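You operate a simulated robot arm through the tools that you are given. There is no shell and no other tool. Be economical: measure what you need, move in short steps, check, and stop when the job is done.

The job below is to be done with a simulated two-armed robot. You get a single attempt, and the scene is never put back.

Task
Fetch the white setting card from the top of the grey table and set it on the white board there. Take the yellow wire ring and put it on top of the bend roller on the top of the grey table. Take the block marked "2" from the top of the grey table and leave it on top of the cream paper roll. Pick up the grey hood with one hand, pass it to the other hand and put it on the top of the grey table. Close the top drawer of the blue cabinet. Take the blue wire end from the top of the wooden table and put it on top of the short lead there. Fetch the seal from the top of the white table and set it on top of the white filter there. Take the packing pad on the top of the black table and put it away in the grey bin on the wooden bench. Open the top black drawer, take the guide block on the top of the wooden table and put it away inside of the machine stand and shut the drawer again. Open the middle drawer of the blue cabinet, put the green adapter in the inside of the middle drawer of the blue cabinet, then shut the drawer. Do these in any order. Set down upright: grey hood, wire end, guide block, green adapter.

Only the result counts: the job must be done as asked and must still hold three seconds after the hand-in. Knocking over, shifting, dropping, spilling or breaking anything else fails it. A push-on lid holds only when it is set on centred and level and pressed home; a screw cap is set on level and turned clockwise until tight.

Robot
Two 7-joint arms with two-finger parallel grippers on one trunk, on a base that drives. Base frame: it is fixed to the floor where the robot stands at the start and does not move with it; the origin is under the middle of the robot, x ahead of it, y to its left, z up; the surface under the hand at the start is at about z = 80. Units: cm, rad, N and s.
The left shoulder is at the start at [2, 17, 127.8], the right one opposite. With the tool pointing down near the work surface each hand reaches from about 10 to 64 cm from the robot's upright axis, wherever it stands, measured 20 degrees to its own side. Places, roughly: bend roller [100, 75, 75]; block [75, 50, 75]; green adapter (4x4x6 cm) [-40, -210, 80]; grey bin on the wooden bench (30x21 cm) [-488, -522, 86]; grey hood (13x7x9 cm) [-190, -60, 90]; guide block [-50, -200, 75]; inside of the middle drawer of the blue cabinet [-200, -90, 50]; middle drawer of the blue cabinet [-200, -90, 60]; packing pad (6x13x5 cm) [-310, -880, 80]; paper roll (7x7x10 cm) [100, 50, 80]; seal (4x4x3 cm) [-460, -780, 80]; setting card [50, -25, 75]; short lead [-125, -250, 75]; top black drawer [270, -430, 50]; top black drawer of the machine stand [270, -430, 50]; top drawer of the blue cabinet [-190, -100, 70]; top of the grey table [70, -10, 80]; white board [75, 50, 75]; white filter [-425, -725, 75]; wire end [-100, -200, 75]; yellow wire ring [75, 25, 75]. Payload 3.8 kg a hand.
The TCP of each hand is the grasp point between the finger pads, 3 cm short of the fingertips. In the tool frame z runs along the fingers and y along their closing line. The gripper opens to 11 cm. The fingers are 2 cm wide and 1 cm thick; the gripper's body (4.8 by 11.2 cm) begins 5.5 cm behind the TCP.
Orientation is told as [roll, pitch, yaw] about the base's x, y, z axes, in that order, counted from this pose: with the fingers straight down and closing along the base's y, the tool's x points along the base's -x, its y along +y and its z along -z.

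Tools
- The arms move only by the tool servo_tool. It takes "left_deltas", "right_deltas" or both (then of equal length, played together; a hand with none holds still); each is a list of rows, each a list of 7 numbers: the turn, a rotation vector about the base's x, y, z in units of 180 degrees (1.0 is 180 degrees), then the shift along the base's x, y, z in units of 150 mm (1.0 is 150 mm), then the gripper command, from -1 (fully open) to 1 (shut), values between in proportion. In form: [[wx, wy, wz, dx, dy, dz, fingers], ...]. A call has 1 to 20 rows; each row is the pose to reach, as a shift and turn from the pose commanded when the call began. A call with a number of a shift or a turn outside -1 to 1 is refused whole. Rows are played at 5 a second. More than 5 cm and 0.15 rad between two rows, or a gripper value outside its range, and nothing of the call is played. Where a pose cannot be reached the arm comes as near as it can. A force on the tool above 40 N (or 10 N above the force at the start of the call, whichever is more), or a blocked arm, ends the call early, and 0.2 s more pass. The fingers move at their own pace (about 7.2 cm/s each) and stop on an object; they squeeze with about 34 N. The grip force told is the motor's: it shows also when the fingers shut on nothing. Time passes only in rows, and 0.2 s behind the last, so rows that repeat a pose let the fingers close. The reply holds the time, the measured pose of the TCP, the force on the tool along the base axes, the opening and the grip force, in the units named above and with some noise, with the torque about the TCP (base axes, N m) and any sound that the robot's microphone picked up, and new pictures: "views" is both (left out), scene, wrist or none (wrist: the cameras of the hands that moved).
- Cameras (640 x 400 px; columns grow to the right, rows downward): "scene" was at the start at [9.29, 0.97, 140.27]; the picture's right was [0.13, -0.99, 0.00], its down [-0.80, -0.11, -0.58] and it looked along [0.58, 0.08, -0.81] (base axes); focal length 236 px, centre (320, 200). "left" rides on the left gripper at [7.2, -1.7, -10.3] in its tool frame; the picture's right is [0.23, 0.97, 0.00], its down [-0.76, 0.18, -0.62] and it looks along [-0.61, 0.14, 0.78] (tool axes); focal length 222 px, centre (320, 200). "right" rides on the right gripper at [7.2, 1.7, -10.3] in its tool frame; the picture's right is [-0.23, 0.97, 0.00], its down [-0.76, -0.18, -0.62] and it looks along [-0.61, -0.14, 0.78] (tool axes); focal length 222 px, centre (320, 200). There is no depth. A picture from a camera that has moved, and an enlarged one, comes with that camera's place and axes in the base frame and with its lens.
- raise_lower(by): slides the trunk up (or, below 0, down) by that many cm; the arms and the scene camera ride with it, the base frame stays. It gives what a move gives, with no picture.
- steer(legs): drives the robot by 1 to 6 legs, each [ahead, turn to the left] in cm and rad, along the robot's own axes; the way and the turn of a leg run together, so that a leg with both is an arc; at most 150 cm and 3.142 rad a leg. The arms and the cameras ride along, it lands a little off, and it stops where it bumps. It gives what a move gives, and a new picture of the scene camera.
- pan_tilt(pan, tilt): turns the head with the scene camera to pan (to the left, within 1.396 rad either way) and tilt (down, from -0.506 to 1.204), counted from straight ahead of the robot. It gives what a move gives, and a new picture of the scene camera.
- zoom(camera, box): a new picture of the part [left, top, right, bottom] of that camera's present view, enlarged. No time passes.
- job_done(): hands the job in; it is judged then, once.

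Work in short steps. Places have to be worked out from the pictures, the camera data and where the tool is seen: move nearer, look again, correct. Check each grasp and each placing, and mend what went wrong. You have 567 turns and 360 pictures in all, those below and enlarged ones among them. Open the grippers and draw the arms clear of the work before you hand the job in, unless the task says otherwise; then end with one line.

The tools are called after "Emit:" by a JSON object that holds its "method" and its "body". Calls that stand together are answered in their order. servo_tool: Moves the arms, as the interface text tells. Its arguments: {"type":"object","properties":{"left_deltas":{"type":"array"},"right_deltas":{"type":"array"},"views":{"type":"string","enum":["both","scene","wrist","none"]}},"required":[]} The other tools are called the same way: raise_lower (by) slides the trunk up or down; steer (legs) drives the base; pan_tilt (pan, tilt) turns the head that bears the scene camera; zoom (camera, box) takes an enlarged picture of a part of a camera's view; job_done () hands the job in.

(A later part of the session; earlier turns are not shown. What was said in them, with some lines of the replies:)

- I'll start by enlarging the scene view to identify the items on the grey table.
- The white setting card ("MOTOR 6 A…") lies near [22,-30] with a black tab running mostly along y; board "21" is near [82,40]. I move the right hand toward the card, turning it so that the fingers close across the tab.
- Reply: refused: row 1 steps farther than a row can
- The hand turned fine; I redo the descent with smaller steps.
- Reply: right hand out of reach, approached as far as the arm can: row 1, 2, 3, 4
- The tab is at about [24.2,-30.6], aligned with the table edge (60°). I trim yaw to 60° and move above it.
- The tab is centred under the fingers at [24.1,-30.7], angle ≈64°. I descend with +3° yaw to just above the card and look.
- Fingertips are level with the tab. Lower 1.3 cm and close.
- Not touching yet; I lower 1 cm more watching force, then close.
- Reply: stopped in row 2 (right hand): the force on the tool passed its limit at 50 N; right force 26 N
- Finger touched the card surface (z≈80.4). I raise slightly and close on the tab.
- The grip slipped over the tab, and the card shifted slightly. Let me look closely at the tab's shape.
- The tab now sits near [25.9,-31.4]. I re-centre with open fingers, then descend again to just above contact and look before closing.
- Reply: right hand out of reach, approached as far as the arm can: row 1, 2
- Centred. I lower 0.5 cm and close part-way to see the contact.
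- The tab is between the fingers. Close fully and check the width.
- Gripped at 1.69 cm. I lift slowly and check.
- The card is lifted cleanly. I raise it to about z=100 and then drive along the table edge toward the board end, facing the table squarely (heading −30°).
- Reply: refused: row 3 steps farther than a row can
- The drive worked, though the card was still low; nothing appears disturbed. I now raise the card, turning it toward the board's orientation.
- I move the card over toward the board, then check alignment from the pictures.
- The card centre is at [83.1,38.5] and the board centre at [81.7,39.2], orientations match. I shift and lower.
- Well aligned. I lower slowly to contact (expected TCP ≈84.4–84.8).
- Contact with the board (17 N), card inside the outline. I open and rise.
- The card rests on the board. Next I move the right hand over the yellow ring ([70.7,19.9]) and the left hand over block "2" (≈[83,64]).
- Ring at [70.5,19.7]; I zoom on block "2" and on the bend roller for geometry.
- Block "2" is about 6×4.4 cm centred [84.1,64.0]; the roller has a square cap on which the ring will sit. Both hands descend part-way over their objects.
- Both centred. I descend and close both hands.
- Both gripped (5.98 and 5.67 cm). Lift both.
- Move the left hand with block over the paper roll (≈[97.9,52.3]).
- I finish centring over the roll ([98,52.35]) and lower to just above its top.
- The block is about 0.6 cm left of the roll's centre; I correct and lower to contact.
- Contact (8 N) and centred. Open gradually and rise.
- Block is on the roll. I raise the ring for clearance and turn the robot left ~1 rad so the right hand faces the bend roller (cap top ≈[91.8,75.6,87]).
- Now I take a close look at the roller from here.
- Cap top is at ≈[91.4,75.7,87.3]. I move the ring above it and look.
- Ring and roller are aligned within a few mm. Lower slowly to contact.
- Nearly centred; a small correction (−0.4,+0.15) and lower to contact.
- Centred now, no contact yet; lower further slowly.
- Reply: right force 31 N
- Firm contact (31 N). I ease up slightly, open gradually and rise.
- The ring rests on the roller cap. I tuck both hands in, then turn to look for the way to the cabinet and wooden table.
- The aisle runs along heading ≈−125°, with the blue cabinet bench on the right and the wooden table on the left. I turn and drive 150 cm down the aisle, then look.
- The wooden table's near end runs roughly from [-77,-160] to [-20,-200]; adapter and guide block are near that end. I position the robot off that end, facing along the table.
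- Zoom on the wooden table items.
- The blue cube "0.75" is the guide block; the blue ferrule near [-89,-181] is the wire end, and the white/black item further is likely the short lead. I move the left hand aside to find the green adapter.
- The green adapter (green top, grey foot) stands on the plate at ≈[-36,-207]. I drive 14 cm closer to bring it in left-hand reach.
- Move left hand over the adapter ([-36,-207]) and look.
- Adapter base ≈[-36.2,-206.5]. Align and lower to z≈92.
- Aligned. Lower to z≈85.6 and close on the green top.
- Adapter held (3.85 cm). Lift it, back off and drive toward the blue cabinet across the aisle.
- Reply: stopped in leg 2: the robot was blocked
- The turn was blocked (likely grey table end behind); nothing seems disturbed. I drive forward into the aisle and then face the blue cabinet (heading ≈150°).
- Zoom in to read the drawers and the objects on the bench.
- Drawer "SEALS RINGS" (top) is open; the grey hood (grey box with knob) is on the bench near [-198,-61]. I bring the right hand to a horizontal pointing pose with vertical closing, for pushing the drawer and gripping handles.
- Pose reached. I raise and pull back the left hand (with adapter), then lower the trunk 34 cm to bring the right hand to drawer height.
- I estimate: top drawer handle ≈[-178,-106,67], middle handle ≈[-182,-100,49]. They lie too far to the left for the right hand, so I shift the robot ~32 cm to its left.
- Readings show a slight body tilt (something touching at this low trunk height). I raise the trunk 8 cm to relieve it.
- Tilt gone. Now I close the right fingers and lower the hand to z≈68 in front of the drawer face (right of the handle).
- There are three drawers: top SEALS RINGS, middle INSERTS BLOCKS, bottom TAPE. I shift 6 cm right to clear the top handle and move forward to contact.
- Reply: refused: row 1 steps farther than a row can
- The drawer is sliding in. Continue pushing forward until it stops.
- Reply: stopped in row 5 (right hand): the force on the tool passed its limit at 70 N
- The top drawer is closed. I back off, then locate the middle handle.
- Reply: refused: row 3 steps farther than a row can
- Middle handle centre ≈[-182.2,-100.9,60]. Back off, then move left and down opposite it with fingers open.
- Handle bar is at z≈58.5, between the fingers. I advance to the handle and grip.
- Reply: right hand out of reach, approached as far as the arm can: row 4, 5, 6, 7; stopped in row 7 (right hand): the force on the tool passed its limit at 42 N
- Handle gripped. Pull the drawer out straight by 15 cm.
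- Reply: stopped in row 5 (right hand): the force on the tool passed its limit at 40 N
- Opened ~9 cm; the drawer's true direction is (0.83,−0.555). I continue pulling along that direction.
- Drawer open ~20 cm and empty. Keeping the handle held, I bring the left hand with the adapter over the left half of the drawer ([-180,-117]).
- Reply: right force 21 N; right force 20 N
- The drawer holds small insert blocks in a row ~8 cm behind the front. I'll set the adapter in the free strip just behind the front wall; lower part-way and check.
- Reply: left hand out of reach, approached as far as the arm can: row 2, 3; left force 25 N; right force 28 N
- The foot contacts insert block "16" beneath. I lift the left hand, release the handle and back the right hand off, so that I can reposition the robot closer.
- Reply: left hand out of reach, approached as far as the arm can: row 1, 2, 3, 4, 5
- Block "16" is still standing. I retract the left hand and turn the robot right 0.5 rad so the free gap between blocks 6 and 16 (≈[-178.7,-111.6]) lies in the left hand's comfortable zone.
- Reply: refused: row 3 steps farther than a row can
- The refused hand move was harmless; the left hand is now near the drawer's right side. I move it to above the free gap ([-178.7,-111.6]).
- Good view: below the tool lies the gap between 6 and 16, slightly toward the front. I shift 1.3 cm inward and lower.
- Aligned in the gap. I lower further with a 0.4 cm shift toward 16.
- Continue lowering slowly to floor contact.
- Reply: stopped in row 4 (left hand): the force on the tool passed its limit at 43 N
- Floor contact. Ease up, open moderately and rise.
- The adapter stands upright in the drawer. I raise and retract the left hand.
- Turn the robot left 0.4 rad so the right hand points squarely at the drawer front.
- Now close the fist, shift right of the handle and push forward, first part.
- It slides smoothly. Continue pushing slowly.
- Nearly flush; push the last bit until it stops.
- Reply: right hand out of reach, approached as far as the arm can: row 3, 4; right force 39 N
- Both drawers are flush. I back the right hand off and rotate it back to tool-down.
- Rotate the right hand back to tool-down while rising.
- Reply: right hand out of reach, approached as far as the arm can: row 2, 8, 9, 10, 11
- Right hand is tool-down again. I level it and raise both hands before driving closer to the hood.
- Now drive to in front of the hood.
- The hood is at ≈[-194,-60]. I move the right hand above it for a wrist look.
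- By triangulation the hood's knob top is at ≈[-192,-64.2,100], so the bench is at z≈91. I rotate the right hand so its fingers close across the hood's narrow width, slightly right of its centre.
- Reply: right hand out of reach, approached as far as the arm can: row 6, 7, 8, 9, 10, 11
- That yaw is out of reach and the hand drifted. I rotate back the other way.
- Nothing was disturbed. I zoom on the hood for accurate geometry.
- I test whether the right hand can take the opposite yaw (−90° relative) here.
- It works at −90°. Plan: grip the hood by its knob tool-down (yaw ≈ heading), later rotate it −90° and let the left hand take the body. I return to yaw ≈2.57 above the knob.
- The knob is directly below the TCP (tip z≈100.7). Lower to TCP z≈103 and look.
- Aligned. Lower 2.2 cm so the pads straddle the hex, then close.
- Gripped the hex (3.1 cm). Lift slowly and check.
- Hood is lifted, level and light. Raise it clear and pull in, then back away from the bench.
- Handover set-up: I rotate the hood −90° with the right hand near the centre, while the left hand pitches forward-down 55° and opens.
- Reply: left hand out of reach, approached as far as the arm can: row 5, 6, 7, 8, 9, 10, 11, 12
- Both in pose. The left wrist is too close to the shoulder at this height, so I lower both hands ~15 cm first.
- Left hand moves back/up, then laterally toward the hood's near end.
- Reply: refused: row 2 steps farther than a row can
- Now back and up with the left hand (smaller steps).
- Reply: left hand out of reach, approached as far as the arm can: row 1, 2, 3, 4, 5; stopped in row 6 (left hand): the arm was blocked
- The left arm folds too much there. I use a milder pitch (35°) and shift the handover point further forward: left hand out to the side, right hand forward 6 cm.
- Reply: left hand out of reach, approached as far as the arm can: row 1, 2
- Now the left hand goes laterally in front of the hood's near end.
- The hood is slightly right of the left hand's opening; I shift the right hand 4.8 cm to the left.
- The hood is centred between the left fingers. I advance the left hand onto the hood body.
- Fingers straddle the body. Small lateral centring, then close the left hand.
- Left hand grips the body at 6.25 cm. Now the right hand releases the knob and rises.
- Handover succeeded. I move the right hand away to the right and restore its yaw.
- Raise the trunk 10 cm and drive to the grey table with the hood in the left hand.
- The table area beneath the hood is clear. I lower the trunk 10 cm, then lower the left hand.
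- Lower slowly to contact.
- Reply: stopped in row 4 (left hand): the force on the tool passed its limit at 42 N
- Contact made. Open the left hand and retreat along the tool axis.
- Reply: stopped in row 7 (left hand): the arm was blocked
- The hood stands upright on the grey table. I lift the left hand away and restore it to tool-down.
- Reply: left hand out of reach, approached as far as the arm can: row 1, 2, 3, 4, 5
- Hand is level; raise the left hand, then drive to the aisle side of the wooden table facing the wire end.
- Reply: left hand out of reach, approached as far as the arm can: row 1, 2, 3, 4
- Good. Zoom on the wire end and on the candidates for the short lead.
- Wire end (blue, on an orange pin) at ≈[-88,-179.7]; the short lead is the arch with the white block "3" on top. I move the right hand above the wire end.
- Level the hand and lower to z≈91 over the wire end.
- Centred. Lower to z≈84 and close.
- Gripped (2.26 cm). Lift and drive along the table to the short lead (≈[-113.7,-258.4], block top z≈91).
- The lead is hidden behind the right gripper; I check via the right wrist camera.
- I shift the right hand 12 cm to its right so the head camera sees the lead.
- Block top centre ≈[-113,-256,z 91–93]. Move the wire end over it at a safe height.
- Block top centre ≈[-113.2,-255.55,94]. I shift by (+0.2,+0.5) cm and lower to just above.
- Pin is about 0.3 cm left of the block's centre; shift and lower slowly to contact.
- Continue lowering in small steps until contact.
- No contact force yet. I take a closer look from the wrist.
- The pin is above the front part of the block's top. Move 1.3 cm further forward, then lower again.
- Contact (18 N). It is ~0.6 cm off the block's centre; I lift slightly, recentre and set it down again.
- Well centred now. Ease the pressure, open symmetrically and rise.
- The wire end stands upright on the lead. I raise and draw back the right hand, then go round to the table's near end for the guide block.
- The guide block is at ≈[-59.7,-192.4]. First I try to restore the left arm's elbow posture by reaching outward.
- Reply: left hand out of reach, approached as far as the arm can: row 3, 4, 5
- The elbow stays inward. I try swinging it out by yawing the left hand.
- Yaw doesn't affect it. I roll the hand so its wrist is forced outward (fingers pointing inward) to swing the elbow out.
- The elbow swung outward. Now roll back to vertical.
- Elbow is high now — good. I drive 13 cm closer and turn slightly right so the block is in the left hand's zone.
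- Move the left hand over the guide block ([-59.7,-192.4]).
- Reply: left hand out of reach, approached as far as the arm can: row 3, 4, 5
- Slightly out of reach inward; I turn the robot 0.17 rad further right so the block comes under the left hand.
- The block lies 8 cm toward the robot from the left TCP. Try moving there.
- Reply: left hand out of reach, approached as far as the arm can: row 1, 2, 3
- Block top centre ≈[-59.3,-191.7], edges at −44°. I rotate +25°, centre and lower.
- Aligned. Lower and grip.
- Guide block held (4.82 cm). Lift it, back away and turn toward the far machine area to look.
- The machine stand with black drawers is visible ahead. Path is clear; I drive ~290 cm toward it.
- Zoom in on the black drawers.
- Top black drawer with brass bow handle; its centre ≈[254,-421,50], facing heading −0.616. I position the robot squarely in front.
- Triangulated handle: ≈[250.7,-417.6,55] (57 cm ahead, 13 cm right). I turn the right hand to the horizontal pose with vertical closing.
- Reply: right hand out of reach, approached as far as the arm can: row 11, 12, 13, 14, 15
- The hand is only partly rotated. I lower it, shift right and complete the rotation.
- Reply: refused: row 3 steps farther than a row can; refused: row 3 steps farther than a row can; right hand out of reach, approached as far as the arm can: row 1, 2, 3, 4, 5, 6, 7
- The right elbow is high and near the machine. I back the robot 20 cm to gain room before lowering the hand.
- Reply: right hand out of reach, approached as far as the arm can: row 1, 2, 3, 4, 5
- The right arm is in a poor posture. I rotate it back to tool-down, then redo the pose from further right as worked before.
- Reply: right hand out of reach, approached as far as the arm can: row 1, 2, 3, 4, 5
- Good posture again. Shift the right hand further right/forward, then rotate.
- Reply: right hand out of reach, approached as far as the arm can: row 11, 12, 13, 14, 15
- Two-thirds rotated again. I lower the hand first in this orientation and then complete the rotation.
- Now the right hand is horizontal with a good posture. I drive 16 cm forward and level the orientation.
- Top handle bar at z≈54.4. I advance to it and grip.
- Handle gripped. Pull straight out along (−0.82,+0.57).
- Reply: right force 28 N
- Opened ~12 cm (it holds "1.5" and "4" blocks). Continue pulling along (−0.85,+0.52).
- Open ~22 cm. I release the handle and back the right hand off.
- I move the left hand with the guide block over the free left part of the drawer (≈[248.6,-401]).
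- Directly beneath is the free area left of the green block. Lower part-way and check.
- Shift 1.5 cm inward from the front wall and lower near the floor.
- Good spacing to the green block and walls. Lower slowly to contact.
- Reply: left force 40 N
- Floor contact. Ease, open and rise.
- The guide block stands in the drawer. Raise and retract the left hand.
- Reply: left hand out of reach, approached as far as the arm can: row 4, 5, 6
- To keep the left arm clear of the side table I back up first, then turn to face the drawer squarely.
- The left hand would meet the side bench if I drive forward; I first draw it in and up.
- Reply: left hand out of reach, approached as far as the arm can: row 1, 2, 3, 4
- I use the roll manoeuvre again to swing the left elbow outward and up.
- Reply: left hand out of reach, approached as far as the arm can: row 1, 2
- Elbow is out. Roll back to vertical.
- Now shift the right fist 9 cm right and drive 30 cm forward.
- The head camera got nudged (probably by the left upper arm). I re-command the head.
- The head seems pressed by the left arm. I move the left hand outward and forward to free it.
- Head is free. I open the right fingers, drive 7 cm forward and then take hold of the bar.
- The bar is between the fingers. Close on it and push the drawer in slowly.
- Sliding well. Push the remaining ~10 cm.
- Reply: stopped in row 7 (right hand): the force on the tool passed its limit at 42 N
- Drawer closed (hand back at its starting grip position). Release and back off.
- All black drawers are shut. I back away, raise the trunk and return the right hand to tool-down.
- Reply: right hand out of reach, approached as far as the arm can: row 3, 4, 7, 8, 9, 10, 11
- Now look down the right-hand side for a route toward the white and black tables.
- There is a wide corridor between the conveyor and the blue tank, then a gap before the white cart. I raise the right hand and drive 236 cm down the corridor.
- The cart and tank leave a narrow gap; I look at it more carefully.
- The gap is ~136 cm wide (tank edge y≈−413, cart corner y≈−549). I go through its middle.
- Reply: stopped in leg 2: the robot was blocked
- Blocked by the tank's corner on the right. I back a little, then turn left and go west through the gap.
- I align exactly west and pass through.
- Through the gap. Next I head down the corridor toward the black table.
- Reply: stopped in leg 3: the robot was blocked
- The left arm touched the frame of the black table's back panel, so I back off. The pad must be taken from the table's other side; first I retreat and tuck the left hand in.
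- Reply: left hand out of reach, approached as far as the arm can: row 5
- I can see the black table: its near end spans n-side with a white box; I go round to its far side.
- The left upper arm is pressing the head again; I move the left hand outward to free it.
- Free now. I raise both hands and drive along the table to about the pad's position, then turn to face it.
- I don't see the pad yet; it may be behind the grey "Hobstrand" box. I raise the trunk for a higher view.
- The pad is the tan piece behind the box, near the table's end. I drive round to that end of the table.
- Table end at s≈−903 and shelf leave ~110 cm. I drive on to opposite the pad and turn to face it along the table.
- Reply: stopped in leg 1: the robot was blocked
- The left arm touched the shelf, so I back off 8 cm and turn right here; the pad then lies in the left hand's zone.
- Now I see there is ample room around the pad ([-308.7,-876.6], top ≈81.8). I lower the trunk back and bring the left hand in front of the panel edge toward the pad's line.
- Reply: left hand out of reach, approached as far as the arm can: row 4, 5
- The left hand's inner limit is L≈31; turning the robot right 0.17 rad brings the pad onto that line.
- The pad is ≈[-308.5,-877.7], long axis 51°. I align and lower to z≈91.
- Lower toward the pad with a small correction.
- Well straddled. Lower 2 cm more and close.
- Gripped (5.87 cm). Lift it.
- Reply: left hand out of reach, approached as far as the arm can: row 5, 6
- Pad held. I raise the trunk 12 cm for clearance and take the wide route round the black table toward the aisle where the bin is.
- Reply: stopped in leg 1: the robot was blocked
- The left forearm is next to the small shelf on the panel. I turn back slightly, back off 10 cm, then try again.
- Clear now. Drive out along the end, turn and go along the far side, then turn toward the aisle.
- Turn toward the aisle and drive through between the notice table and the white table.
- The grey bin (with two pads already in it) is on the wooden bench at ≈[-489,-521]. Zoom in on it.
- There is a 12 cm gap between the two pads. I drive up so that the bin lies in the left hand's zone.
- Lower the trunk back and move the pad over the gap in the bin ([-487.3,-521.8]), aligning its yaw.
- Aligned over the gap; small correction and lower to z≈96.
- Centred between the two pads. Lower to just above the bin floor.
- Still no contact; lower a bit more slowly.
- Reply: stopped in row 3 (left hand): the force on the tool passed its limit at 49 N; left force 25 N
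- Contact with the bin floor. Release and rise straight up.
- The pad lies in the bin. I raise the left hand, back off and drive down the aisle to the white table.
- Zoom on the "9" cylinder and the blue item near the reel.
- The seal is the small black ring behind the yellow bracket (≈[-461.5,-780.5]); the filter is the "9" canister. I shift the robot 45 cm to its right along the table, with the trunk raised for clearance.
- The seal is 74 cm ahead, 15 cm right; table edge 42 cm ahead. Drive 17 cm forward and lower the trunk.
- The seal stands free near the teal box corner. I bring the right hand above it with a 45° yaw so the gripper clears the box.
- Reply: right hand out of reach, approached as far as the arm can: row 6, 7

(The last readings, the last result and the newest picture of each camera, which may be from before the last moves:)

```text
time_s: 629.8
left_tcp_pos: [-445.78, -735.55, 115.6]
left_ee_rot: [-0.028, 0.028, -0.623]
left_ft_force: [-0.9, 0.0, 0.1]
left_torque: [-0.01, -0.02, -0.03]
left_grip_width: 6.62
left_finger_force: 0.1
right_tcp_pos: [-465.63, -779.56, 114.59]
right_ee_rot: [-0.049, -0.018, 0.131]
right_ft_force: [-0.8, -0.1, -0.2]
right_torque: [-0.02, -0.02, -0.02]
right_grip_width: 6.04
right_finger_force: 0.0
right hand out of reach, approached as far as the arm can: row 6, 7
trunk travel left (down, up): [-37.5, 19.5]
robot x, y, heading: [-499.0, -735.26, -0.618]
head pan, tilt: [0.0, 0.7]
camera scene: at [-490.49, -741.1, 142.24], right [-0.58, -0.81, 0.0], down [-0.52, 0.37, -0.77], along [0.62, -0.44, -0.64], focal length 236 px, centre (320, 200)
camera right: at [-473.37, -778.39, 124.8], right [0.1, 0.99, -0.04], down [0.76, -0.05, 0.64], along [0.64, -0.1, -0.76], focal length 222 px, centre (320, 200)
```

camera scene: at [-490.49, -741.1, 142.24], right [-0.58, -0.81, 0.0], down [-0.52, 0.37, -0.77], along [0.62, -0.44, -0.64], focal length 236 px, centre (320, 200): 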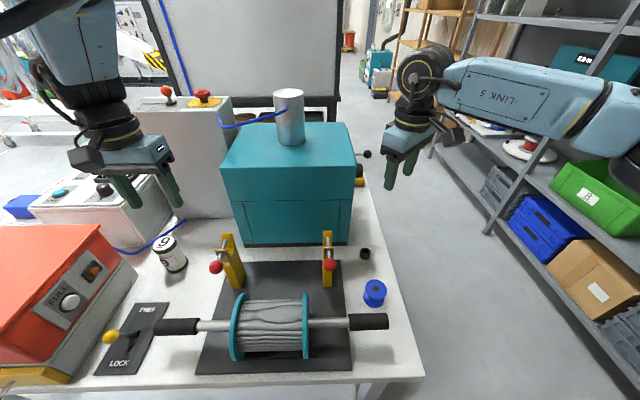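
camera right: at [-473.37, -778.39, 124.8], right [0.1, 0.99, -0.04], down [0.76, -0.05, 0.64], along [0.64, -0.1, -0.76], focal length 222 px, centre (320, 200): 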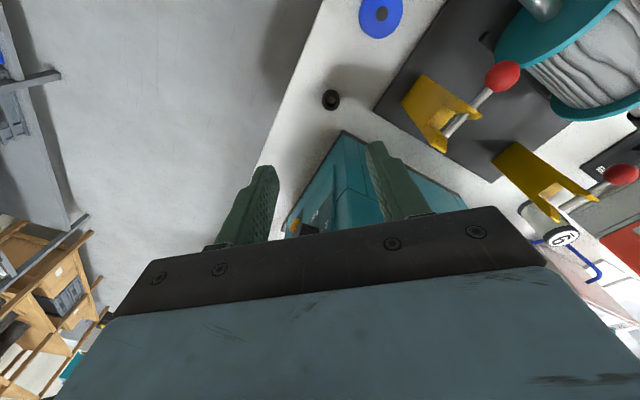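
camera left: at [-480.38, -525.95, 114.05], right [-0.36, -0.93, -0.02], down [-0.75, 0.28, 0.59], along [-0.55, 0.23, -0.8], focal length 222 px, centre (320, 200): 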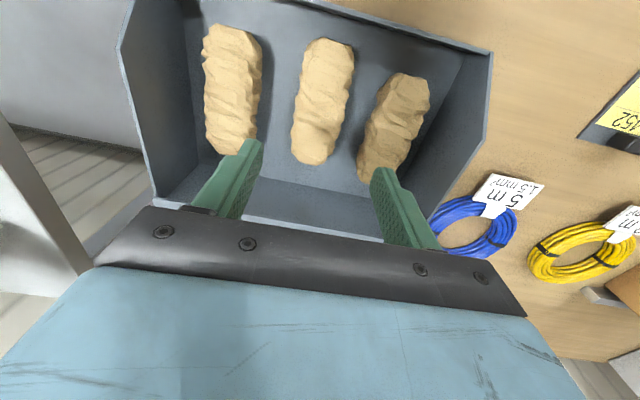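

Slightly out of reach; I drive 4 cm closer and continue.

Emit:
{"method": "steer", "body": {"legs": [[4, 0]]}}

Emit:
{"method": "servo_tool", "body": {"right_deltas": [[0.01, 0, 0.01, 0.05, 0.07, -0.2, -0.1], [0.01, 0, 0.02, 0.08, 0.14, -0.4, -0.1], [0.01, 0, 0.02, 0.08, 0.14, -0.65, -0.1]], "views": "wrist"}}

```text
time_s: 630.7
left_tcp_pos: [-442.16, -737.89, 115.57]
left_ee_rot: [-0.031, 0.032, -0.621]
left_ft_force: [-0.2, -0.7, -1.5]
left_torque: [0.02, -0.01, -0.04]
left_grip_width: 6.58
left_finger_force: 0.1
right_tcp_pos: [-462.42, -781.89, 114.53]
right_ee_rot: [-0.049, -0.014, 0.13]
right_ft_force: [-0.1, 0.5, 0.2]
right_torque: [0.03, -0.01, 0.0]
right_grip_width: 6.04
right_finger_force: 0.2
trunk travel left (down, up): [-37.5, 19.5]
robot x, y, heading: [-495.71, -737.42, -0.619]
head pan, tilt: [0.0, 0.7]
camera scene: at [-487.0, -743.42, 142.22], right [-0.58, -0.81, 0.0], down [-0.53, 0.37, -0.76], along [0.62, -0.44, -0.64], focal length 236 px, centre (320, 200)
```

scene: 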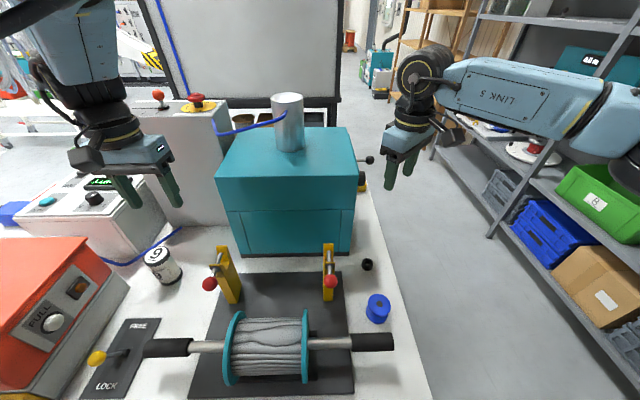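

```text
time_s: 631.5
left_tcp_pos: [-442.27, -737.7, 115.53]
left_ee_rot: [-0.029, 0.031, -0.622]
left_ft_force: [0.7, 0.6, 0.0]
left_torque: [-0.04, 0.04, 0.02]
left_grip_width: 6.59
left_finger_force: 0.0
right_tcp_pos: [-464.17, -780.52, 109.45]
right_ee_rot: [-0.018, -0.021, 0.191]
right_ft_force: [-0.4, 0.5, 0.4]
right_torque: [0.02, -0.01, 0.01]
right_grip_width: 6.06
right_finger_force: 0.1
right hand out of reach, approached as far as the arm can: row 1, 2, 3
trunk travel left (down, up): [-37.5, 19.5]
robot x, y, heading: [-495.84, -736.85, -0.615]
head pan, tilt: [0.0, 0.7]
camera right: at [-471.87, -780.08, 119.63], right [0.04, 1.0, -0.01], down [0.77, -0.02, 0.64], along [0.64, -0.03, -0.77], focal length 222 px, centre (320, 200)
```

right: 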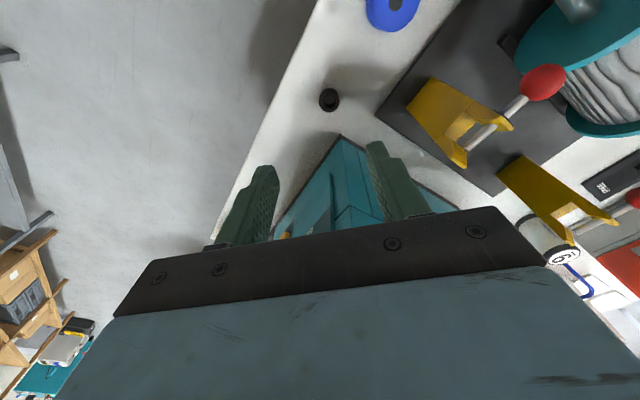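

The yaw limits reach; I reduce it and move above the seal.

Emit:
{"method": "servo_tool", "body": {"right_deltas": [[0, 0, -0.045, 0.06, 0.01, 0, -0.1], [0, 0, -0.09, 0.13, 0.03, 0, -0.1], [0, 0, -0.135, 0.2, 0.06, 0, -0.1], [0, 0, -0.135, 0.2, 0.06, -0.3, -0.1], [0, 0, -0.135, 0.2, 0.06, -0.6, -0.1]], "views": "wrist"}}

```text
time_s: 632.7
left_tcp_pos: [-442.45, -737.89, 115.51]
left_ee_rot: [-0.03, 0.031, -0.62]
left_ft_force: [0.0, -0.3, -0.3]
left_torque: [0.01, 0.0, 0.01]
left_grip_width: 6.62
left_finger_force: 0.1
right_tcp_pos: [-461.45, -779.92, 100.32]
right_ee_rot: [-0.017, -0.021, -0.233]
right_ft_force: [-0.1, -0.5, 0.3]
right_torque: [-0.01, 0.0, 0.01]
right_grip_width: 6.07
right_finger_force: 0.1
trunk travel left (down, up): [-37.5, 19.5]
robot x, y, heading: [-495.73, -737.47, -0.617]
head pan, tilt: [0.0, 0.7]
camera right: at [-468.31, -776.39, 110.69], right [0.45, 0.9, -0.01], down [0.69, -0.34, 0.64], along [0.57, -0.29, -0.77], focal length 222 px, centre (320, 200)
```

right: 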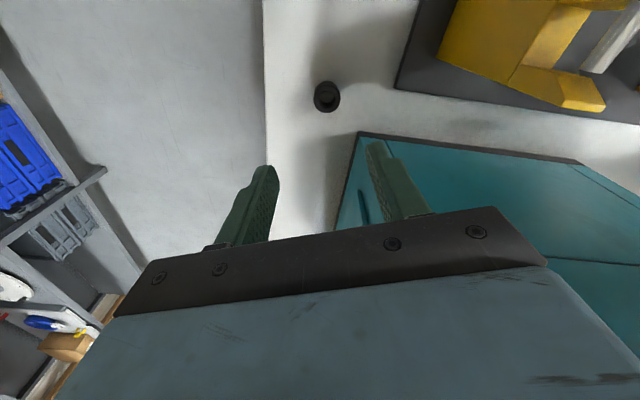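

Seal centred. Level the hand and lower to z≈88.

Emit:
{"method": "servo_tool", "body": {"right_deltas": [[0.0034, 0.0026, 0, 0.02, 0.045, -0.25, -0.1], [0.0068, 0.0053, 0, 0.02, 0.045, -0.5, -0.1], [0.0068, 0.0053, 0, 0.02, 0.045, -0.8, -0.1]], "views": "wrist"}}

```text
time_s: 633.5
left_tcp_pos: [-442.36, -737.86, 115.55]
left_ee_rot: [-0.03, 0.032, -0.62]
left_ft_force: [-0.6, -0.3, 0.8]
left_torque: [0.01, 0.01, -0.03]
left_grip_width: 6.58
left_finger_force: 0.0
right_tcp_pos: [-461.44, -779.39, 88.37]
right_ee_rot: [-0.001, 0.002, -0.233]
right_ft_force: [0.2, -0.6, 0.0]
right_torque: [-0.03, -0.01, -0.01]
right_grip_width: 6.05
right_finger_force: 0.0
trunk travel left (down, up): [-37.5, 19.5]
robot x, y, heading: [-496.02, -737.42, -0.62]
head pan, tilt: [0.0, 0.7]
camera right: at [-468.12, -775.92, 98.89], right [0.45, 0.9, 0.0], down [0.7, -0.35, 0.62], along [0.56, -0.28, -0.78], focal length 222 px, centre (320, 200)
```

right: 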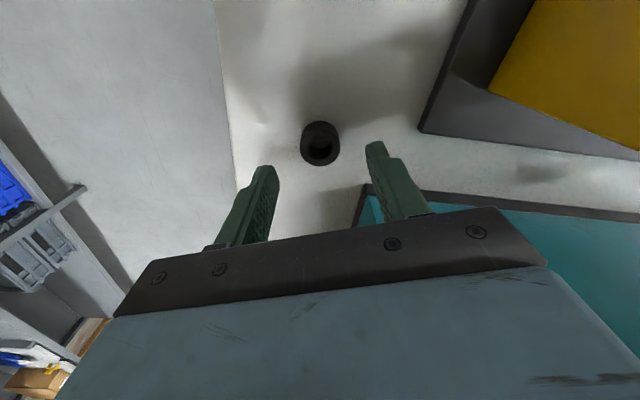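

Lower to z≈83.8 and close.

Emit:
{"method": "servo_tool", "body": {"right_deltas": [[0, 0, 0, 0, 0.01, -0.15, -0.1], [0, 0, 0, 0, 0.01, -0.27, -0.1], [0, 0, 0, 0, 0.01, -0.305, -0.1], [0, 0, 0, 0, 0.01, -0.305, 1], [0, 0, 0, 0, 0.01, -0.305, 1], [0, 0, 0, 0, 0.01, -0.305, 1], [0, 0, 0, 0, 0.01, -0.305, 1]], "views": "wrist"}}

```text
time_s: 635.1
left_tcp_pos: [-442.41, -737.94, 115.45]
left_ee_rot: [-0.028, 0.029, -0.621]
left_ft_force: [0.1, -0.1, 0.0]
left_torque: [0.01, 0.02, -0.03]
left_grip_width: 6.61
left_finger_force: 0.0
right_tcp_pos: [-461.39, -779.29, 83.85]
right_ee_rot: [0.0, 0.001, -0.232]
right_ft_force: [0.0, 0.7, -0.6]
right_torque: [0.0, -0.01, 0.01]
right_grip_width: 3.16
right_finger_force: 34.3
trunk travel left (down, up): [-37.5, 19.5]
robot x, y, heading: [-495.71, -737.56, -0.615]
head pan, tilt: [0.0, 0.7]
camera right: at [-468.05, -775.76, 94.39], right [0.45, 0.9, 0.0], down [0.7, -0.35, 0.62], along [0.56, -0.28, -0.78], focal length 222 px, centre (320, 200)
```

right: 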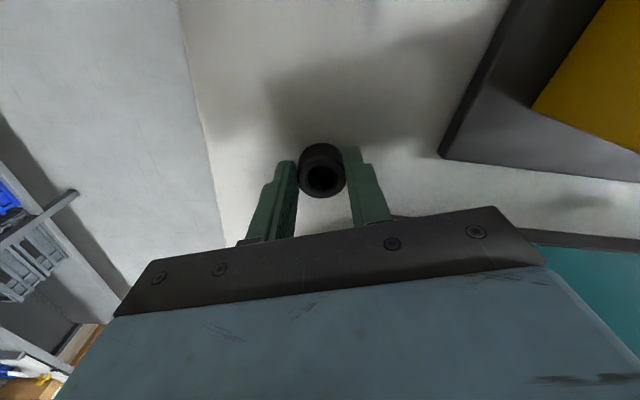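

Seal gripped (3.16 cm). Lift straight up.

Emit:
{"method": "servo_tool", "body": {"right_deltas": [[0, 0, 0, 0, 0, 0.15, 1], [0, 0, 0, 0, 0, 0.4, 1], [0, 0, 0, 0, 0, 0.7, 1], [0, 0, 0, 0, 0, 1.0, 1]], "views": "none"}}

Emit:
{"method": "servo_tool", "body": {"right_deltas": [[0, 0, -0.04, -0.1, 0.07, 0.3, 1], [0, 0, -0.08, -0.25, 0.17, 0.55, 1], [0, 0, -0.12, -0.45, 0.3, 0.75, 1], [0, 0, -0.12, -0.7, 0.45, 0.85, 1]], "views": "scene"}}

```text
time_s: 636.1
left_tcp_pos: [-442.41, -737.89, 115.53]
left_ee_rot: [-0.03, 0.03, -0.621]
left_ft_force: [0.2, -0.4, 0.7]
left_torque: [0.02, -0.02, 0.03]
left_grip_width: 6.61
left_finger_force: 0.0
right_tcp_pos: [-461.06, -779.06, 99.1]
right_ee_rot: [-0.001, -0.001, -0.23]
right_ft_force: [0.6, 0.1, 0.1]
right_torque: [-0.02, 0.01, -0.03]
right_grip_width: 3.12
right_finger_force: 33.5
trunk travel left (down, up): [-37.5, 19.5]
robot x, y, heading: [-495.6, -736.99, -0.621]
head pan, tilt: [0.0, 0.7]
```

```text
time_s: 637.1
left_tcp_pos: [-442.45, -737.9, 115.67]
left_ee_rot: [-0.028, 0.028, -0.622]
left_ft_force: [-0.5, -0.4, -0.1]
left_torque: [0.01, 0.0, 0.02]
left_grip_width: 6.61
left_finger_force: 0.0
right_tcp_pos: [-471.69, -772.34, 111.9]
right_ee_rot: [0.001, 0.0, -0.612]
right_ft_force: [-0.5, 1.1, 0.3]
right_torque: [0.02, -0.04, 0.02]
right_grip_width: 3.12
right_finger_force: 33.9
trunk travel left (down, up): [-37.5, 19.5]
robot x, y, heading: [-495.79, -737.4, -0.62]
head pan, tilt: [0.0, 0.7]
camera scene: at [-487.21, -743.31, 142.24], right [-0.58, -0.81, 0.0], down [-0.52, 0.37, -0.77], along [0.62, -0.44, -0.64], focal length 236 px, centre (320, 200)
```

scene: 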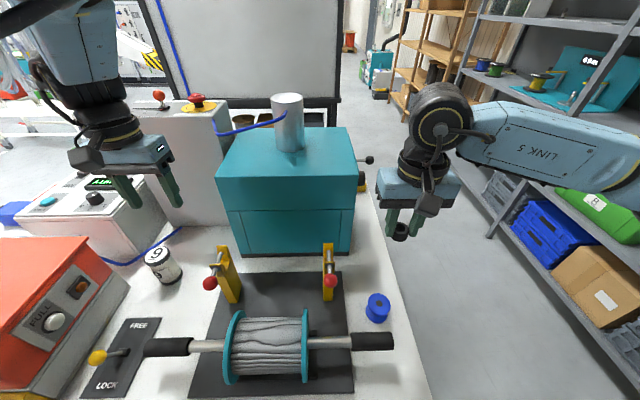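

The filter top is at ≈[-431.2,-730,91.3], too far left for the right hand. I shift the robot ~55 cm to its left.

Emit:
{"method": "raise_lower", "body": {"by": 12}}

Emit:
{"method": "steer", "body": {"legs": [[-20, 0], [0, 1.57], [55, 0], [0, -1.57]]}}

```text
time_s: 638.6
left_tcp_pos: [-442.38, -737.86, 127.55]
left_ee_rot: [-0.03, 0.031, -0.621]
left_ft_force: [-0.1, -0.8, 0.3]
left_torque: [0.02, -0.03, 0.0]
left_grip_width: 6.6
left_finger_force: 0.1
right_tcp_pos: [-471.67, -772.37, 123.93]
right_ee_rot: [-0.001, 0.001, -0.609]
right_ft_force: [0.4, -0.3, -1.0]
right_torque: [0.0, 0.02, 0.03]
right_grip_width: 3.12
right_finger_force: 33.9
trunk travel left (down, up): [-49.5, 7.5]
robot x, y, heading: [-495.55, -736.88, -0.615]
head pan, tilt: [0.0, 0.7]
```

```text
time_s: 650.5
left_tcp_pos: [-425.14, -683.69, 127.52]
left_ee_rot: [-0.028, 0.027, -0.641]
left_ft_force: [0.2, -0.3, 0.3]
left_torque: [-0.01, -0.02, 0.04]
left_grip_width: 6.61
left_finger_force: 0.0
right_tcp_pos: [-455.14, -717.67, 123.99]
right_ee_rot: [0.0, 0.0, -0.631]
right_ft_force: [-0.1, -0.4, 0.3]
right_torque: [0.02, -0.01, 0.03]
right_grip_width: 3.09
right_finger_force: 33.8
trunk travel left (down, up): [-49.5, 7.5]
robot x, y, heading: [-478.14, -681.61, -0.64]
head pan, tilt: [0.0, 0.7]
camera scene: at [-469.94, -688.25, 154.23], right [-0.6, -0.8, 0.0], down [-0.52, 0.38, -0.76], along [0.61, -0.46, -0.64], focal length 236 px, centre (320, 200)
```

scene: 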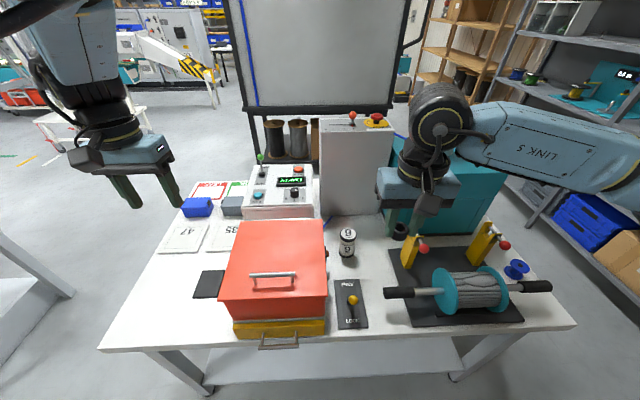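

Drive 11 cm forward and lower the trunk.

Emit:
{"method": "steer", "body": {"legs": [[11, 0]]}}

Emit:
{"method": "raise_lower", "body": {"by": -12}}

Emit:
{"method": "zoom", "body": {"camera": "scene", "box": [290, 200, 420, 300]}}

```text
time_s: 651.7
left_tcp_pos: [-416.54, -690.17, 127.61]
left_ee_rot: [-0.029, 0.03, -0.64]
left_ft_force: [0.3, 0.1, -0.4]
left_torque: [0.01, -0.02, 0.01]
left_grip_width: 6.58
left_finger_force: 0.1
right_tcp_pos: [-446.48, -724.14, 123.79]
right_ee_rot: [0.0, -0.001, -0.63]
right_ft_force: [-0.6, 0.4, 0.5]
right_torque: [-0.01, 0.03, 0.0]
right_grip_width: 3.12
right_finger_force: 34.0
trunk travel left (down, up): [-49.5, 7.5]
robot x, y, heading: [-469.52, -688.49, -0.64]
head pan, tilt: [0.0, 0.7]
camera scene: at [-461.33, -694.63, 154.23], right [-0.6, -0.8, 0.0], down [-0.52, 0.38, -0.77], along [0.61, -0.46, -0.64], focal length 236 px, centre (320, 200)
```

scene: 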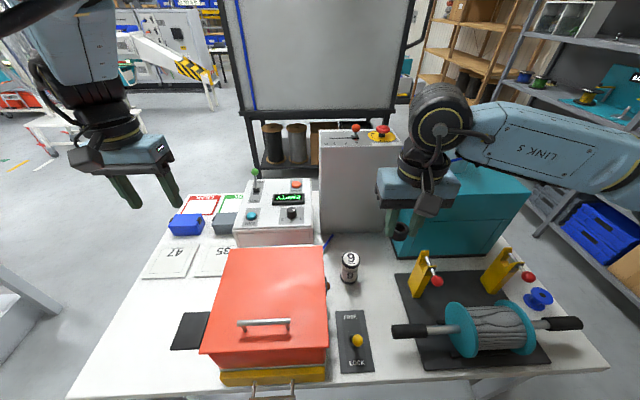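

```text
time_s: 653.2
left_tcp_pos: [-416.47, -690.08, 115.52]
left_ee_rot: [-0.03, 0.03, -0.642]
left_ft_force: [0.2, -0.3, -0.4]
left_torque: [0.0, 0.0, 0.0]
left_grip_width: 6.57
left_finger_force: 0.1
right_tcp_pos: [-446.35, -723.95, 111.96]
right_ee_rot: [0.0, 0.0, -0.629]
right_ft_force: [0.7, 0.9, -0.7]
right_torque: [0.0, -0.03, 0.0]
right_grip_width: 3.13
right_finger_force: 33.6
trunk travel left (down, up): [-37.5, 19.5]
robot x, y, heading: [-470.0, -688.17, -0.639]
head pan, tilt: [0.0, 0.7]
```

```text
4.00 times, centred on (355, 250) of scene
camera zoom: at [-461.31, -694.65, 142.24], right [-0.6, -0.8, 0.0], down [-0.52, 0.38, -0.76], along [0.61, -0.46, -0.64], focal length 946 px, centre (180, 0)
```

zoom: 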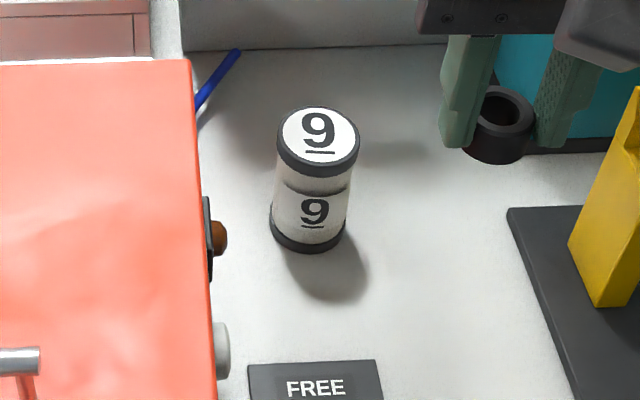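

Filter top ≈[-431.5,-729.6,92]. Move the seal above it.

Emit:
{"method": "servo_tool", "body": {"right_deltas": [[0, 0, 0, 0.25, -0.09, 0, 1], [0, 0, 0, 0.5, -0.19, 0, 1], [0, 0, 0, 0.75, -0.28, -0.1, 1], [0, 0, 0, 0.99, -0.375, -0.3, 1], [0, 0, 0, 0.99, -0.375, -0.55, 1]], "views": "wrist"}}

Emit:
{"method": "zoom", "body": {"camera": "scene", "box": [300, 180, 420, 280]}}

```text
time_s: 654.4
left_tcp_pos: [-416.49, -690.3, 115.49]
left_ee_rot: [-0.031, 0.03, -0.641]
left_ft_force: [0.1, 0.3, -0.2]
left_torque: [0.05, -0.01, -0.04]
left_grip_width: 6.57
left_finger_force: 0.2
right_tcp_pos: [-431.69, -729.93, 103.73]
right_ee_rot: [-0.001, 0.001, -0.63]
right_ft_force: [-0.3, 0.6, 0.0]
right_torque: [0.0, 0.01, 0.02]
right_grip_width: 3.15
right_finger_force: 34.6
trunk travel left (down, up): [-37.5, 19.5]
robot x, y, heading: [-469.46, -688.24, -0.638]
head pan, tilt: [0.0, 0.7]
camera right: at [-436.56, -724.22, 114.1], right [0.76, 0.65, 0.0], down [0.51, -0.59, 0.62], along [0.41, -0.47, -0.78], focal length 222 px, centre (320, 200)
```

right: 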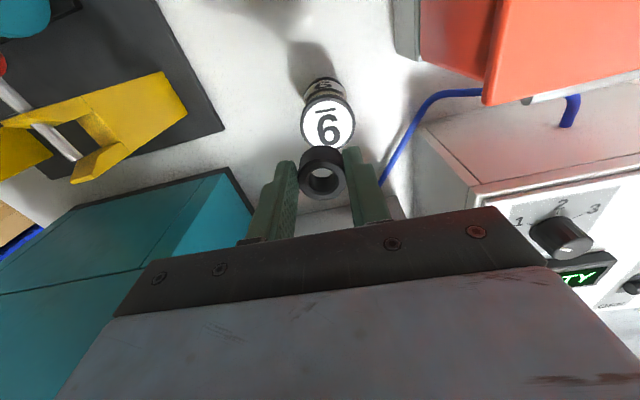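

```text
4.00 times, centred on (360, 230) of scene
camera zoom: at [-461.37, -694.71, 142.23], right [-0.6, -0.8, 0.0], down [-0.52, 0.38, -0.77], along [0.61, -0.46, -0.64], focal length 946 px, centre (160, 80)
```

zoom: 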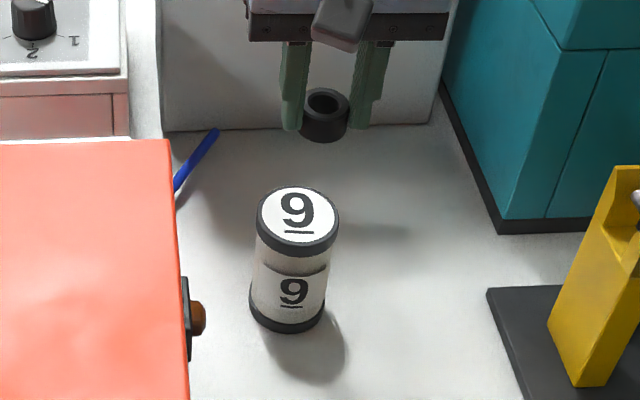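

Filter top centre ≈[-431.1,-729.75,92]. Shift (+0.6,+0.2) and lower to just above.

Emit:
{"method": "servo_tool", "body": {"right_deltas": [[0, 0, 0, 0.04, 0.013, -0.15, 1], [0, 0, 0, 0.04, 0.013, -0.3, 1], [0, 0, 0, 0.04, 0.013, -0.44, 1]], "views": "none"}}

Emit:
{"method": "zoom", "body": {"camera": "right", "box": [260, 80, 400, 220]}}

Emit:
{"method": "zoom", "body": {"camera": "scene", "box": [320, 190, 400, 270]}}

```text
time_s: 655.2
left_tcp_pos: [-416.61, -690.17, 115.48]
left_ee_rot: [-0.029, 0.032, -0.64]
left_ft_force: [0.2, 0.1, 0.2]
left_torque: [0.0, -0.02, 0.03]
left_grip_width: 6.62
left_finger_force: 0.1
right_tcp_pos: [-431.08, -729.48, 97.0]
right_ee_rot: [-0.001, 0.002, -0.63]
right_ft_force: [0.3, 0.8, -0.6]
right_torque: [-0.01, 0.03, -0.02]
right_grip_width: 3.09
right_finger_force: 33.7
trunk travel left (down, up): [-37.5, 19.5]
robot x, y, heading: [-469.92, -688.09, -0.64]
head pan, tilt: [0.0, 0.7]
```

```text
2.86 times, centred on (330, 150) of right
camera zoom: at [-435.94, -723.82, 107.38], right [0.76, 0.65, 0.0], down [0.51, -0.59, 0.62], along [0.41, -0.47, -0.78], focal length 635 px, centre (291, 343)
```

zoom: 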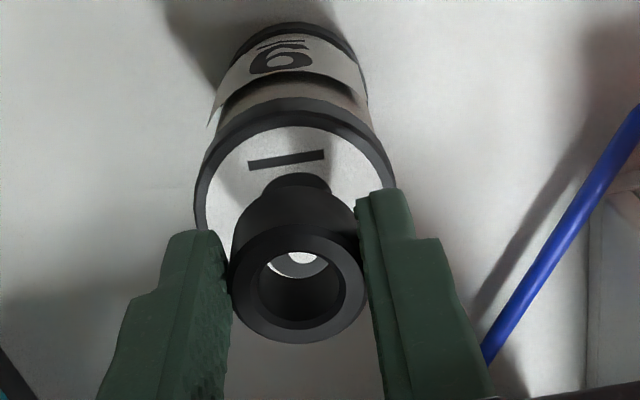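

```text
5.00 times, centred on (360, 230) of scene
camera zoom: at [-461.28, -694.66, 142.22], right [-0.6, -0.8, 0.0], down [-0.52, 0.38, -0.76], along [0.61, -0.46, -0.64], focal length 1183 px, centre (120, 50)
```

zoom: 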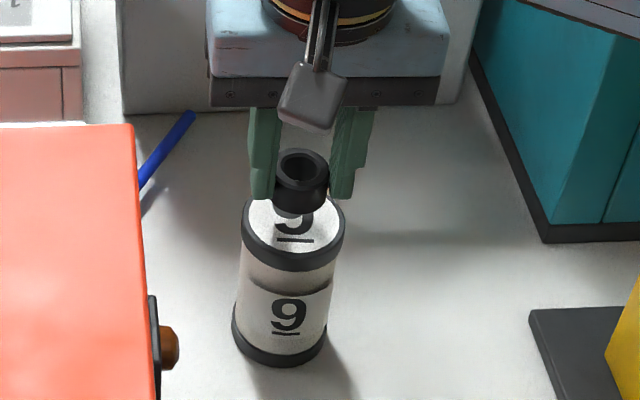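

Nearly centred; nudge 0.3 cm forward and lower slowly to contact.

Emit:
{"method": "servo_tool", "body": {"right_deltas": [[0, 0, 0, 0.016, -0.012, -0.02, 1], [0, 0, 0, 0.016, -0.012, -0.04, 1], [0, 0, 0, 0.016, -0.012, -0.06, 1], [0, 0, 0, 0.016, -0.012, -0.08, 1], [0, 0, 0, 0.016, -0.012, -0.095, 1]], "views": "none"}}

Emit:
{"method": "zoom", "body": {"camera": "scene", "box": [320, 190, 400, 270]}}

```text
time_s: 656.4
left_tcp_pos: [-416.45, -690.21, 115.53]
left_ee_rot: [-0.029, 0.031, -0.64]
left_ft_force: [-0.1, -0.6, 0.3]
left_torque: [0.02, 0.03, -0.01]
left_grip_width: 6.61
left_finger_force: 0.0
right_tcp_pos: [-430.67, -729.67, 95.55]
right_ee_rot: [0.0, 0.002, -0.63]
right_ft_force: [0.3, 0.3, 0.0]
right_torque: [0.01, 0.0, -0.02]
right_grip_width: 3.13
right_finger_force: 33.7
trunk travel left (down, up): [-37.5, 19.5]
robot x, y, heading: [-470.06, -688.08, -0.638]
head pan, tilt: [0.0, 0.7]
```

```text
5.00 times, centred on (360, 230) of scene
camera zoom: at [-461.31, -694.65, 142.23], right [-0.6, -0.8, 0.0], down [-0.52, 0.38, -0.76], along [0.61, -0.46, -0.64], focal length 1183 px, centre (120, 50)
```

zoom: 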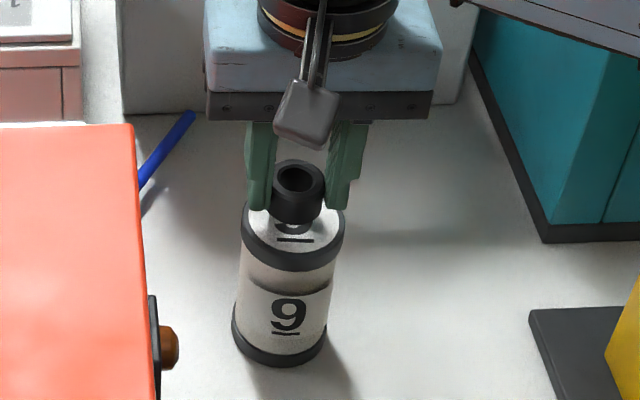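

Continue lowering to contact.

Emit:
{"method": "servo_tool", "body": {"right_deltas": [[0, 0, 0, 0, 0, -0.015, 1], [0, 0, 0, 0, 0, -0.03, 1], [0, 0, 0, 0, 0, -0.045, 1], [0, 0, 0, 0, 0, -0.06, 1], [0, 0, 0, 0, 0, -0.075, 1]], "views": "none"}}

Emit:
{"method": "zoom", "body": {"camera": "scene", "box": [320, 190, 400, 270]}}

Emit:
{"method": "zoom", "body": {"camera": "right", "box": [260, 80, 400, 220]}}

```text
time_s: 657.6
left_tcp_pos: [-416.47, -690.15, 115.54]
left_ee_rot: [-0.029, 0.03, -0.639]
left_ft_force: [0.8, 0.3, -0.6]
left_torque: [0.01, 0.02, 0.02]
left_grip_width: 6.63
left_finger_force: 0.1
right_tcp_pos: [-430.78, -729.61, 94.5]
right_ee_rot: [0.0, 0.0, -0.631]
right_ft_force: [0.0, -0.1, 0.0]
right_torque: [0.01, 0.0, -0.02]
right_grip_width: 3.1
right_finger_force: 33.9
trunk travel left (down, up): [-37.5, 19.5]
robot x, y, heading: [-469.62, -688.19, -0.64]
head pan, tilt: [0.0, 0.7]
```

```text
5.00 times, centred on (360, 230) of scene
camera zoom: at [-461.31, -694.65, 142.23], right [-0.6, -0.8, 0.0], down [-0.52, 0.38, -0.76], along [0.61, -0.46, -0.64], focal length 1183 px, centre (120, 50)
```

zoom: 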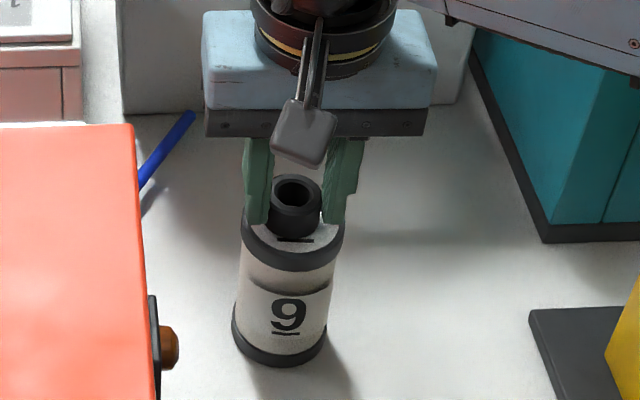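

```text
2.86 times, centred on (330, 150) of right
camera zoom: at [-435.61, -723.94, 104.95], right [0.76, 0.65, 0.0], down [0.51, -0.59, 0.62], along [0.41, -0.47, -0.78], focal length 635 px, centre (291, 343)
```

zoom: 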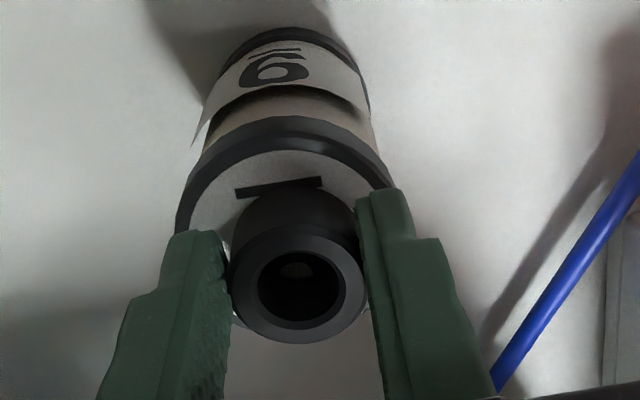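

Emit:
{"method": "servo_tool", "body": {"right_deltas": [[0, 0, 0, 0, 0, -0.015, 1], [0, 0, 0, 0, 0, -0.03, 1], [0, 0, 0, 0, 0, -0.045, 1], [0, 0, 0, 0, 0, -0.06, 1], [0, 0, 0, 0, 0, -0.07, 1]], "views": "none"}}

Emit:
{"method": "zoom", "body": {"camera": "scene", "box": [320, 190, 400, 270]}}

```text
time_s: 658.6
left_tcp_pos: [-416.56, -690.22, 115.54]
left_ee_rot: [-0.032, 0.029, -0.644]
left_ft_force: [0.0, 0.0, 0.2]
left_torque: [0.03, 0.01, 0.0]
left_grip_width: 6.6
left_finger_force: 0.1
right_tcp_pos: [-430.5, -729.77, 94.45]
right_ee_rot: [0.005, -0.009, -0.631]
right_ft_force: [-7.6, 3.3, 18.2]
right_torque: [0.11, 0.44, -0.02]
right_grip_width: 3.12
right_finger_force: 33.7
trunk travel left (down, up): [-37.5, 19.5]
robot x, y, heading: [-469.54, -688.12, -0.64]
head pan, tilt: [0.0, 0.7]
stopped in row 5 (right hand): the force on the tool passed its limit at 42 N (the readings are from after the stop); the commanded pose is now the measured one
```

```text
5.00 times, centred on (360, 230) of scene
camera zoom: at [-461.43, -694.59, 142.23], right [-0.6, -0.8, 0.0], down [-0.52, 0.38, -0.77], along [0.61, -0.46, -0.64], focal length 1183 px, centre (120, 50)
```

zoom: 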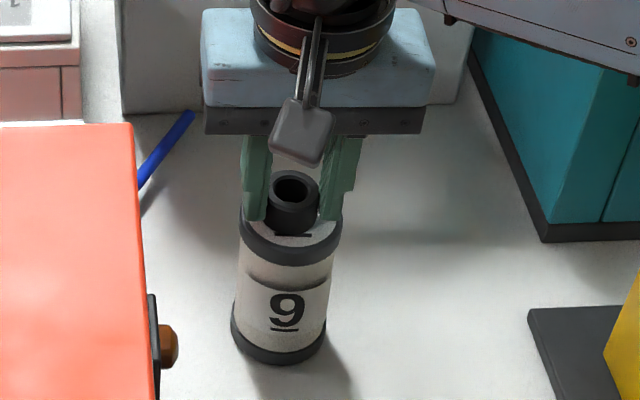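

Contact. Ease the pressure, release and rise.

Emit:
{"method": "servo_tool", "body": {"right_deltas": [[0, 0, 0, 0, 0, 0.015, 1], [0, 0, 0, 0, 0, 0.015, 0.6], [0, 0, 0, 0, 0, 0.015, 0.2], [0, 0, 0, 0, 0, 0.015, 0.0], [0, 0, 0, 0, 0, 0.1, 0.0], [0, 0, 0, 0, 0, 0.3, 0.0], [0, 0, 0, 0, 0, 0.6, 0.0]], "views": "wrist"}}

Emit:
{"method": "zoom", "body": {"camera": "scene", "box": [310, 180, 410, 270]}}

```text
time_s: 660.2
left_tcp_pos: [-416.51, -690.05, 115.42]
left_ee_rot: [-0.028, 0.028, -0.64]
left_ft_force: [0.2, 0.6, -0.6]
left_torque: [0.01, 0.02, 0.01]
left_grip_width: 6.61
left_finger_force: 0.0
right_tcp_pos: [-430.57, -729.7, 103.35]
right_ee_rot: [0.004, -0.008, -0.63]
right_ft_force: [0.1, 0.0, 0.0]
right_torque: [0.02, 0.03, 0.0]
right_grip_width: 5.48
right_finger_force: 0.1
trunk travel left (down, up): [-37.5, 19.5]
robot x, y, heading: [-469.65, -688.45, -0.634]
head pan, tilt: [0.0, 0.7]
camera right: at [-435.45, -723.91, 113.68], right [0.76, 0.65, 0.0], down [0.51, -0.59, 0.63], along [0.41, -0.47, -0.78], focal length 222 px, centre (320, 200)
```

right: 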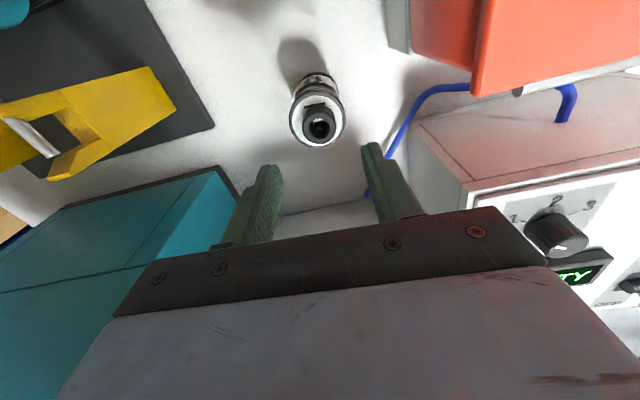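

```text
4.44 times, centred on (360, 225) of scene
camera zoom: at [-461.34, -694.61, 142.23], right [-0.6, -0.8, 0.0], down [-0.52, 0.38, -0.77], along [0.61, -0.46, -0.64], focal length 1051 px, centre (142, 89)
```

zoom: 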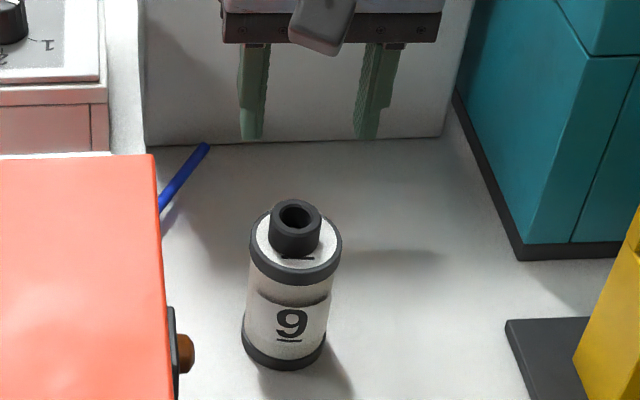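

The seal sits on the filter. I draw both hands up, open them and back away from the table.

Emit:
{"method": "servo_tool", "body": {"right_deltas": [[0, 0, 0, 0, 0, 0.3, -0.5], [0, 0, 0, -0.05, 0.04, 0.6, -1], [0, 0, 0, -0.15, 0.1, 0.8, -1]], "left_deltas": [[0, 0, 0, 0, 0, 0, -0.6], [0, 0, 0, 0, 0, 0, -1], [0, 0, 0, 0, 0, 0, -1]], "views": "none"}}

Emit:
{"method": "steer", "body": {"legs": [[-28, 0]]}}

```text
time_s: 661.0
left_tcp_pos: [-416.64, -690.22, 115.59]
left_ee_rot: [-0.03, 0.03, -0.642]
left_ft_force: [0.2, -0.3, 0.2]
left_torque: [-0.03, -0.02, 0.03]
left_grip_width: 11.01
left_finger_force: 0.1
right_tcp_pos: [-432.95, -728.11, 114.99]
right_ee_rot: [0.004, -0.007, -0.632]
right_ft_force: [0.0, 0.6, -0.7]
right_torque: [-0.02, -0.01, 0.01]
right_grip_width: 10.97
right_finger_force: 0.1
trunk travel left (down, up): [-37.5, 19.5]
robot x, y, heading: [-469.6, -688.19, -0.635]
head pan, tilt: [0.0, 0.7]
```

```text
time_s: 663.0
left_tcp_pos: [-438.88, -673.61, 115.62]
left_ee_rot: [-0.029, 0.029, -0.64]
left_ft_force: [0.8, 0.6, 0.1]
left_torque: [0.02, -0.01, -0.02]
left_grip_width: 11.0
left_finger_force: 0.1
right_tcp_pos: [-455.1, -711.7, 114.83]
right_ee_rot: [0.002, -0.007, -0.632]
right_ft_force: [0.6, 0.1, -0.2]
right_torque: [-0.02, -0.01, -0.03]
right_grip_width: 11.0
right_finger_force: 0.1
trunk travel left (down, up): [-37.5, 19.5]
robot x, y, heading: [-492.25, -671.79, -0.641]
head pan, tilt: [0.0, 0.7]
camera scene: at [-483.58, -678.1, 142.23], right [-0.6, -0.8, 0.0], down [-0.52, 0.38, -0.77], along [0.61, -0.46, -0.64], focal length 236 px, centre (320, 200)
```

scene: 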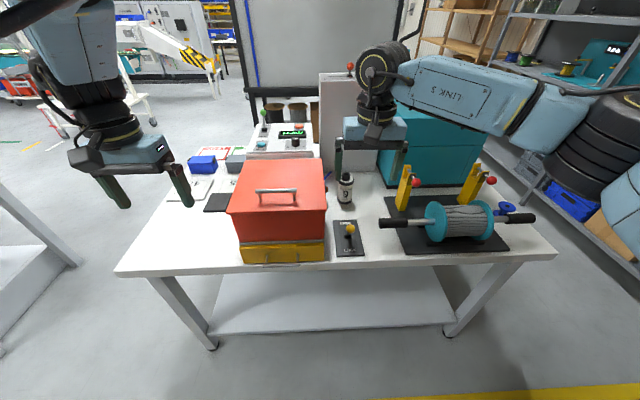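

Every sub-task has been done and checked, the grippers are open and the arms are clear of the work. I hand in the job.

Emit:
{"method": "job_done", "body": {}}

```text
The job is handed in.
```

I finished all ten sub-tasks and handed the job in. I checked each placement from the cameras when I made it, but did not drive back for a final look. I did not see the green adapter or the guide block again once their drawers were shut. While driving, the robot was blocked several times, near a grey table, the blue tank, the black table's panel and a shelf, and one arm rubbed a shelf or panel; I saw nothing moved.
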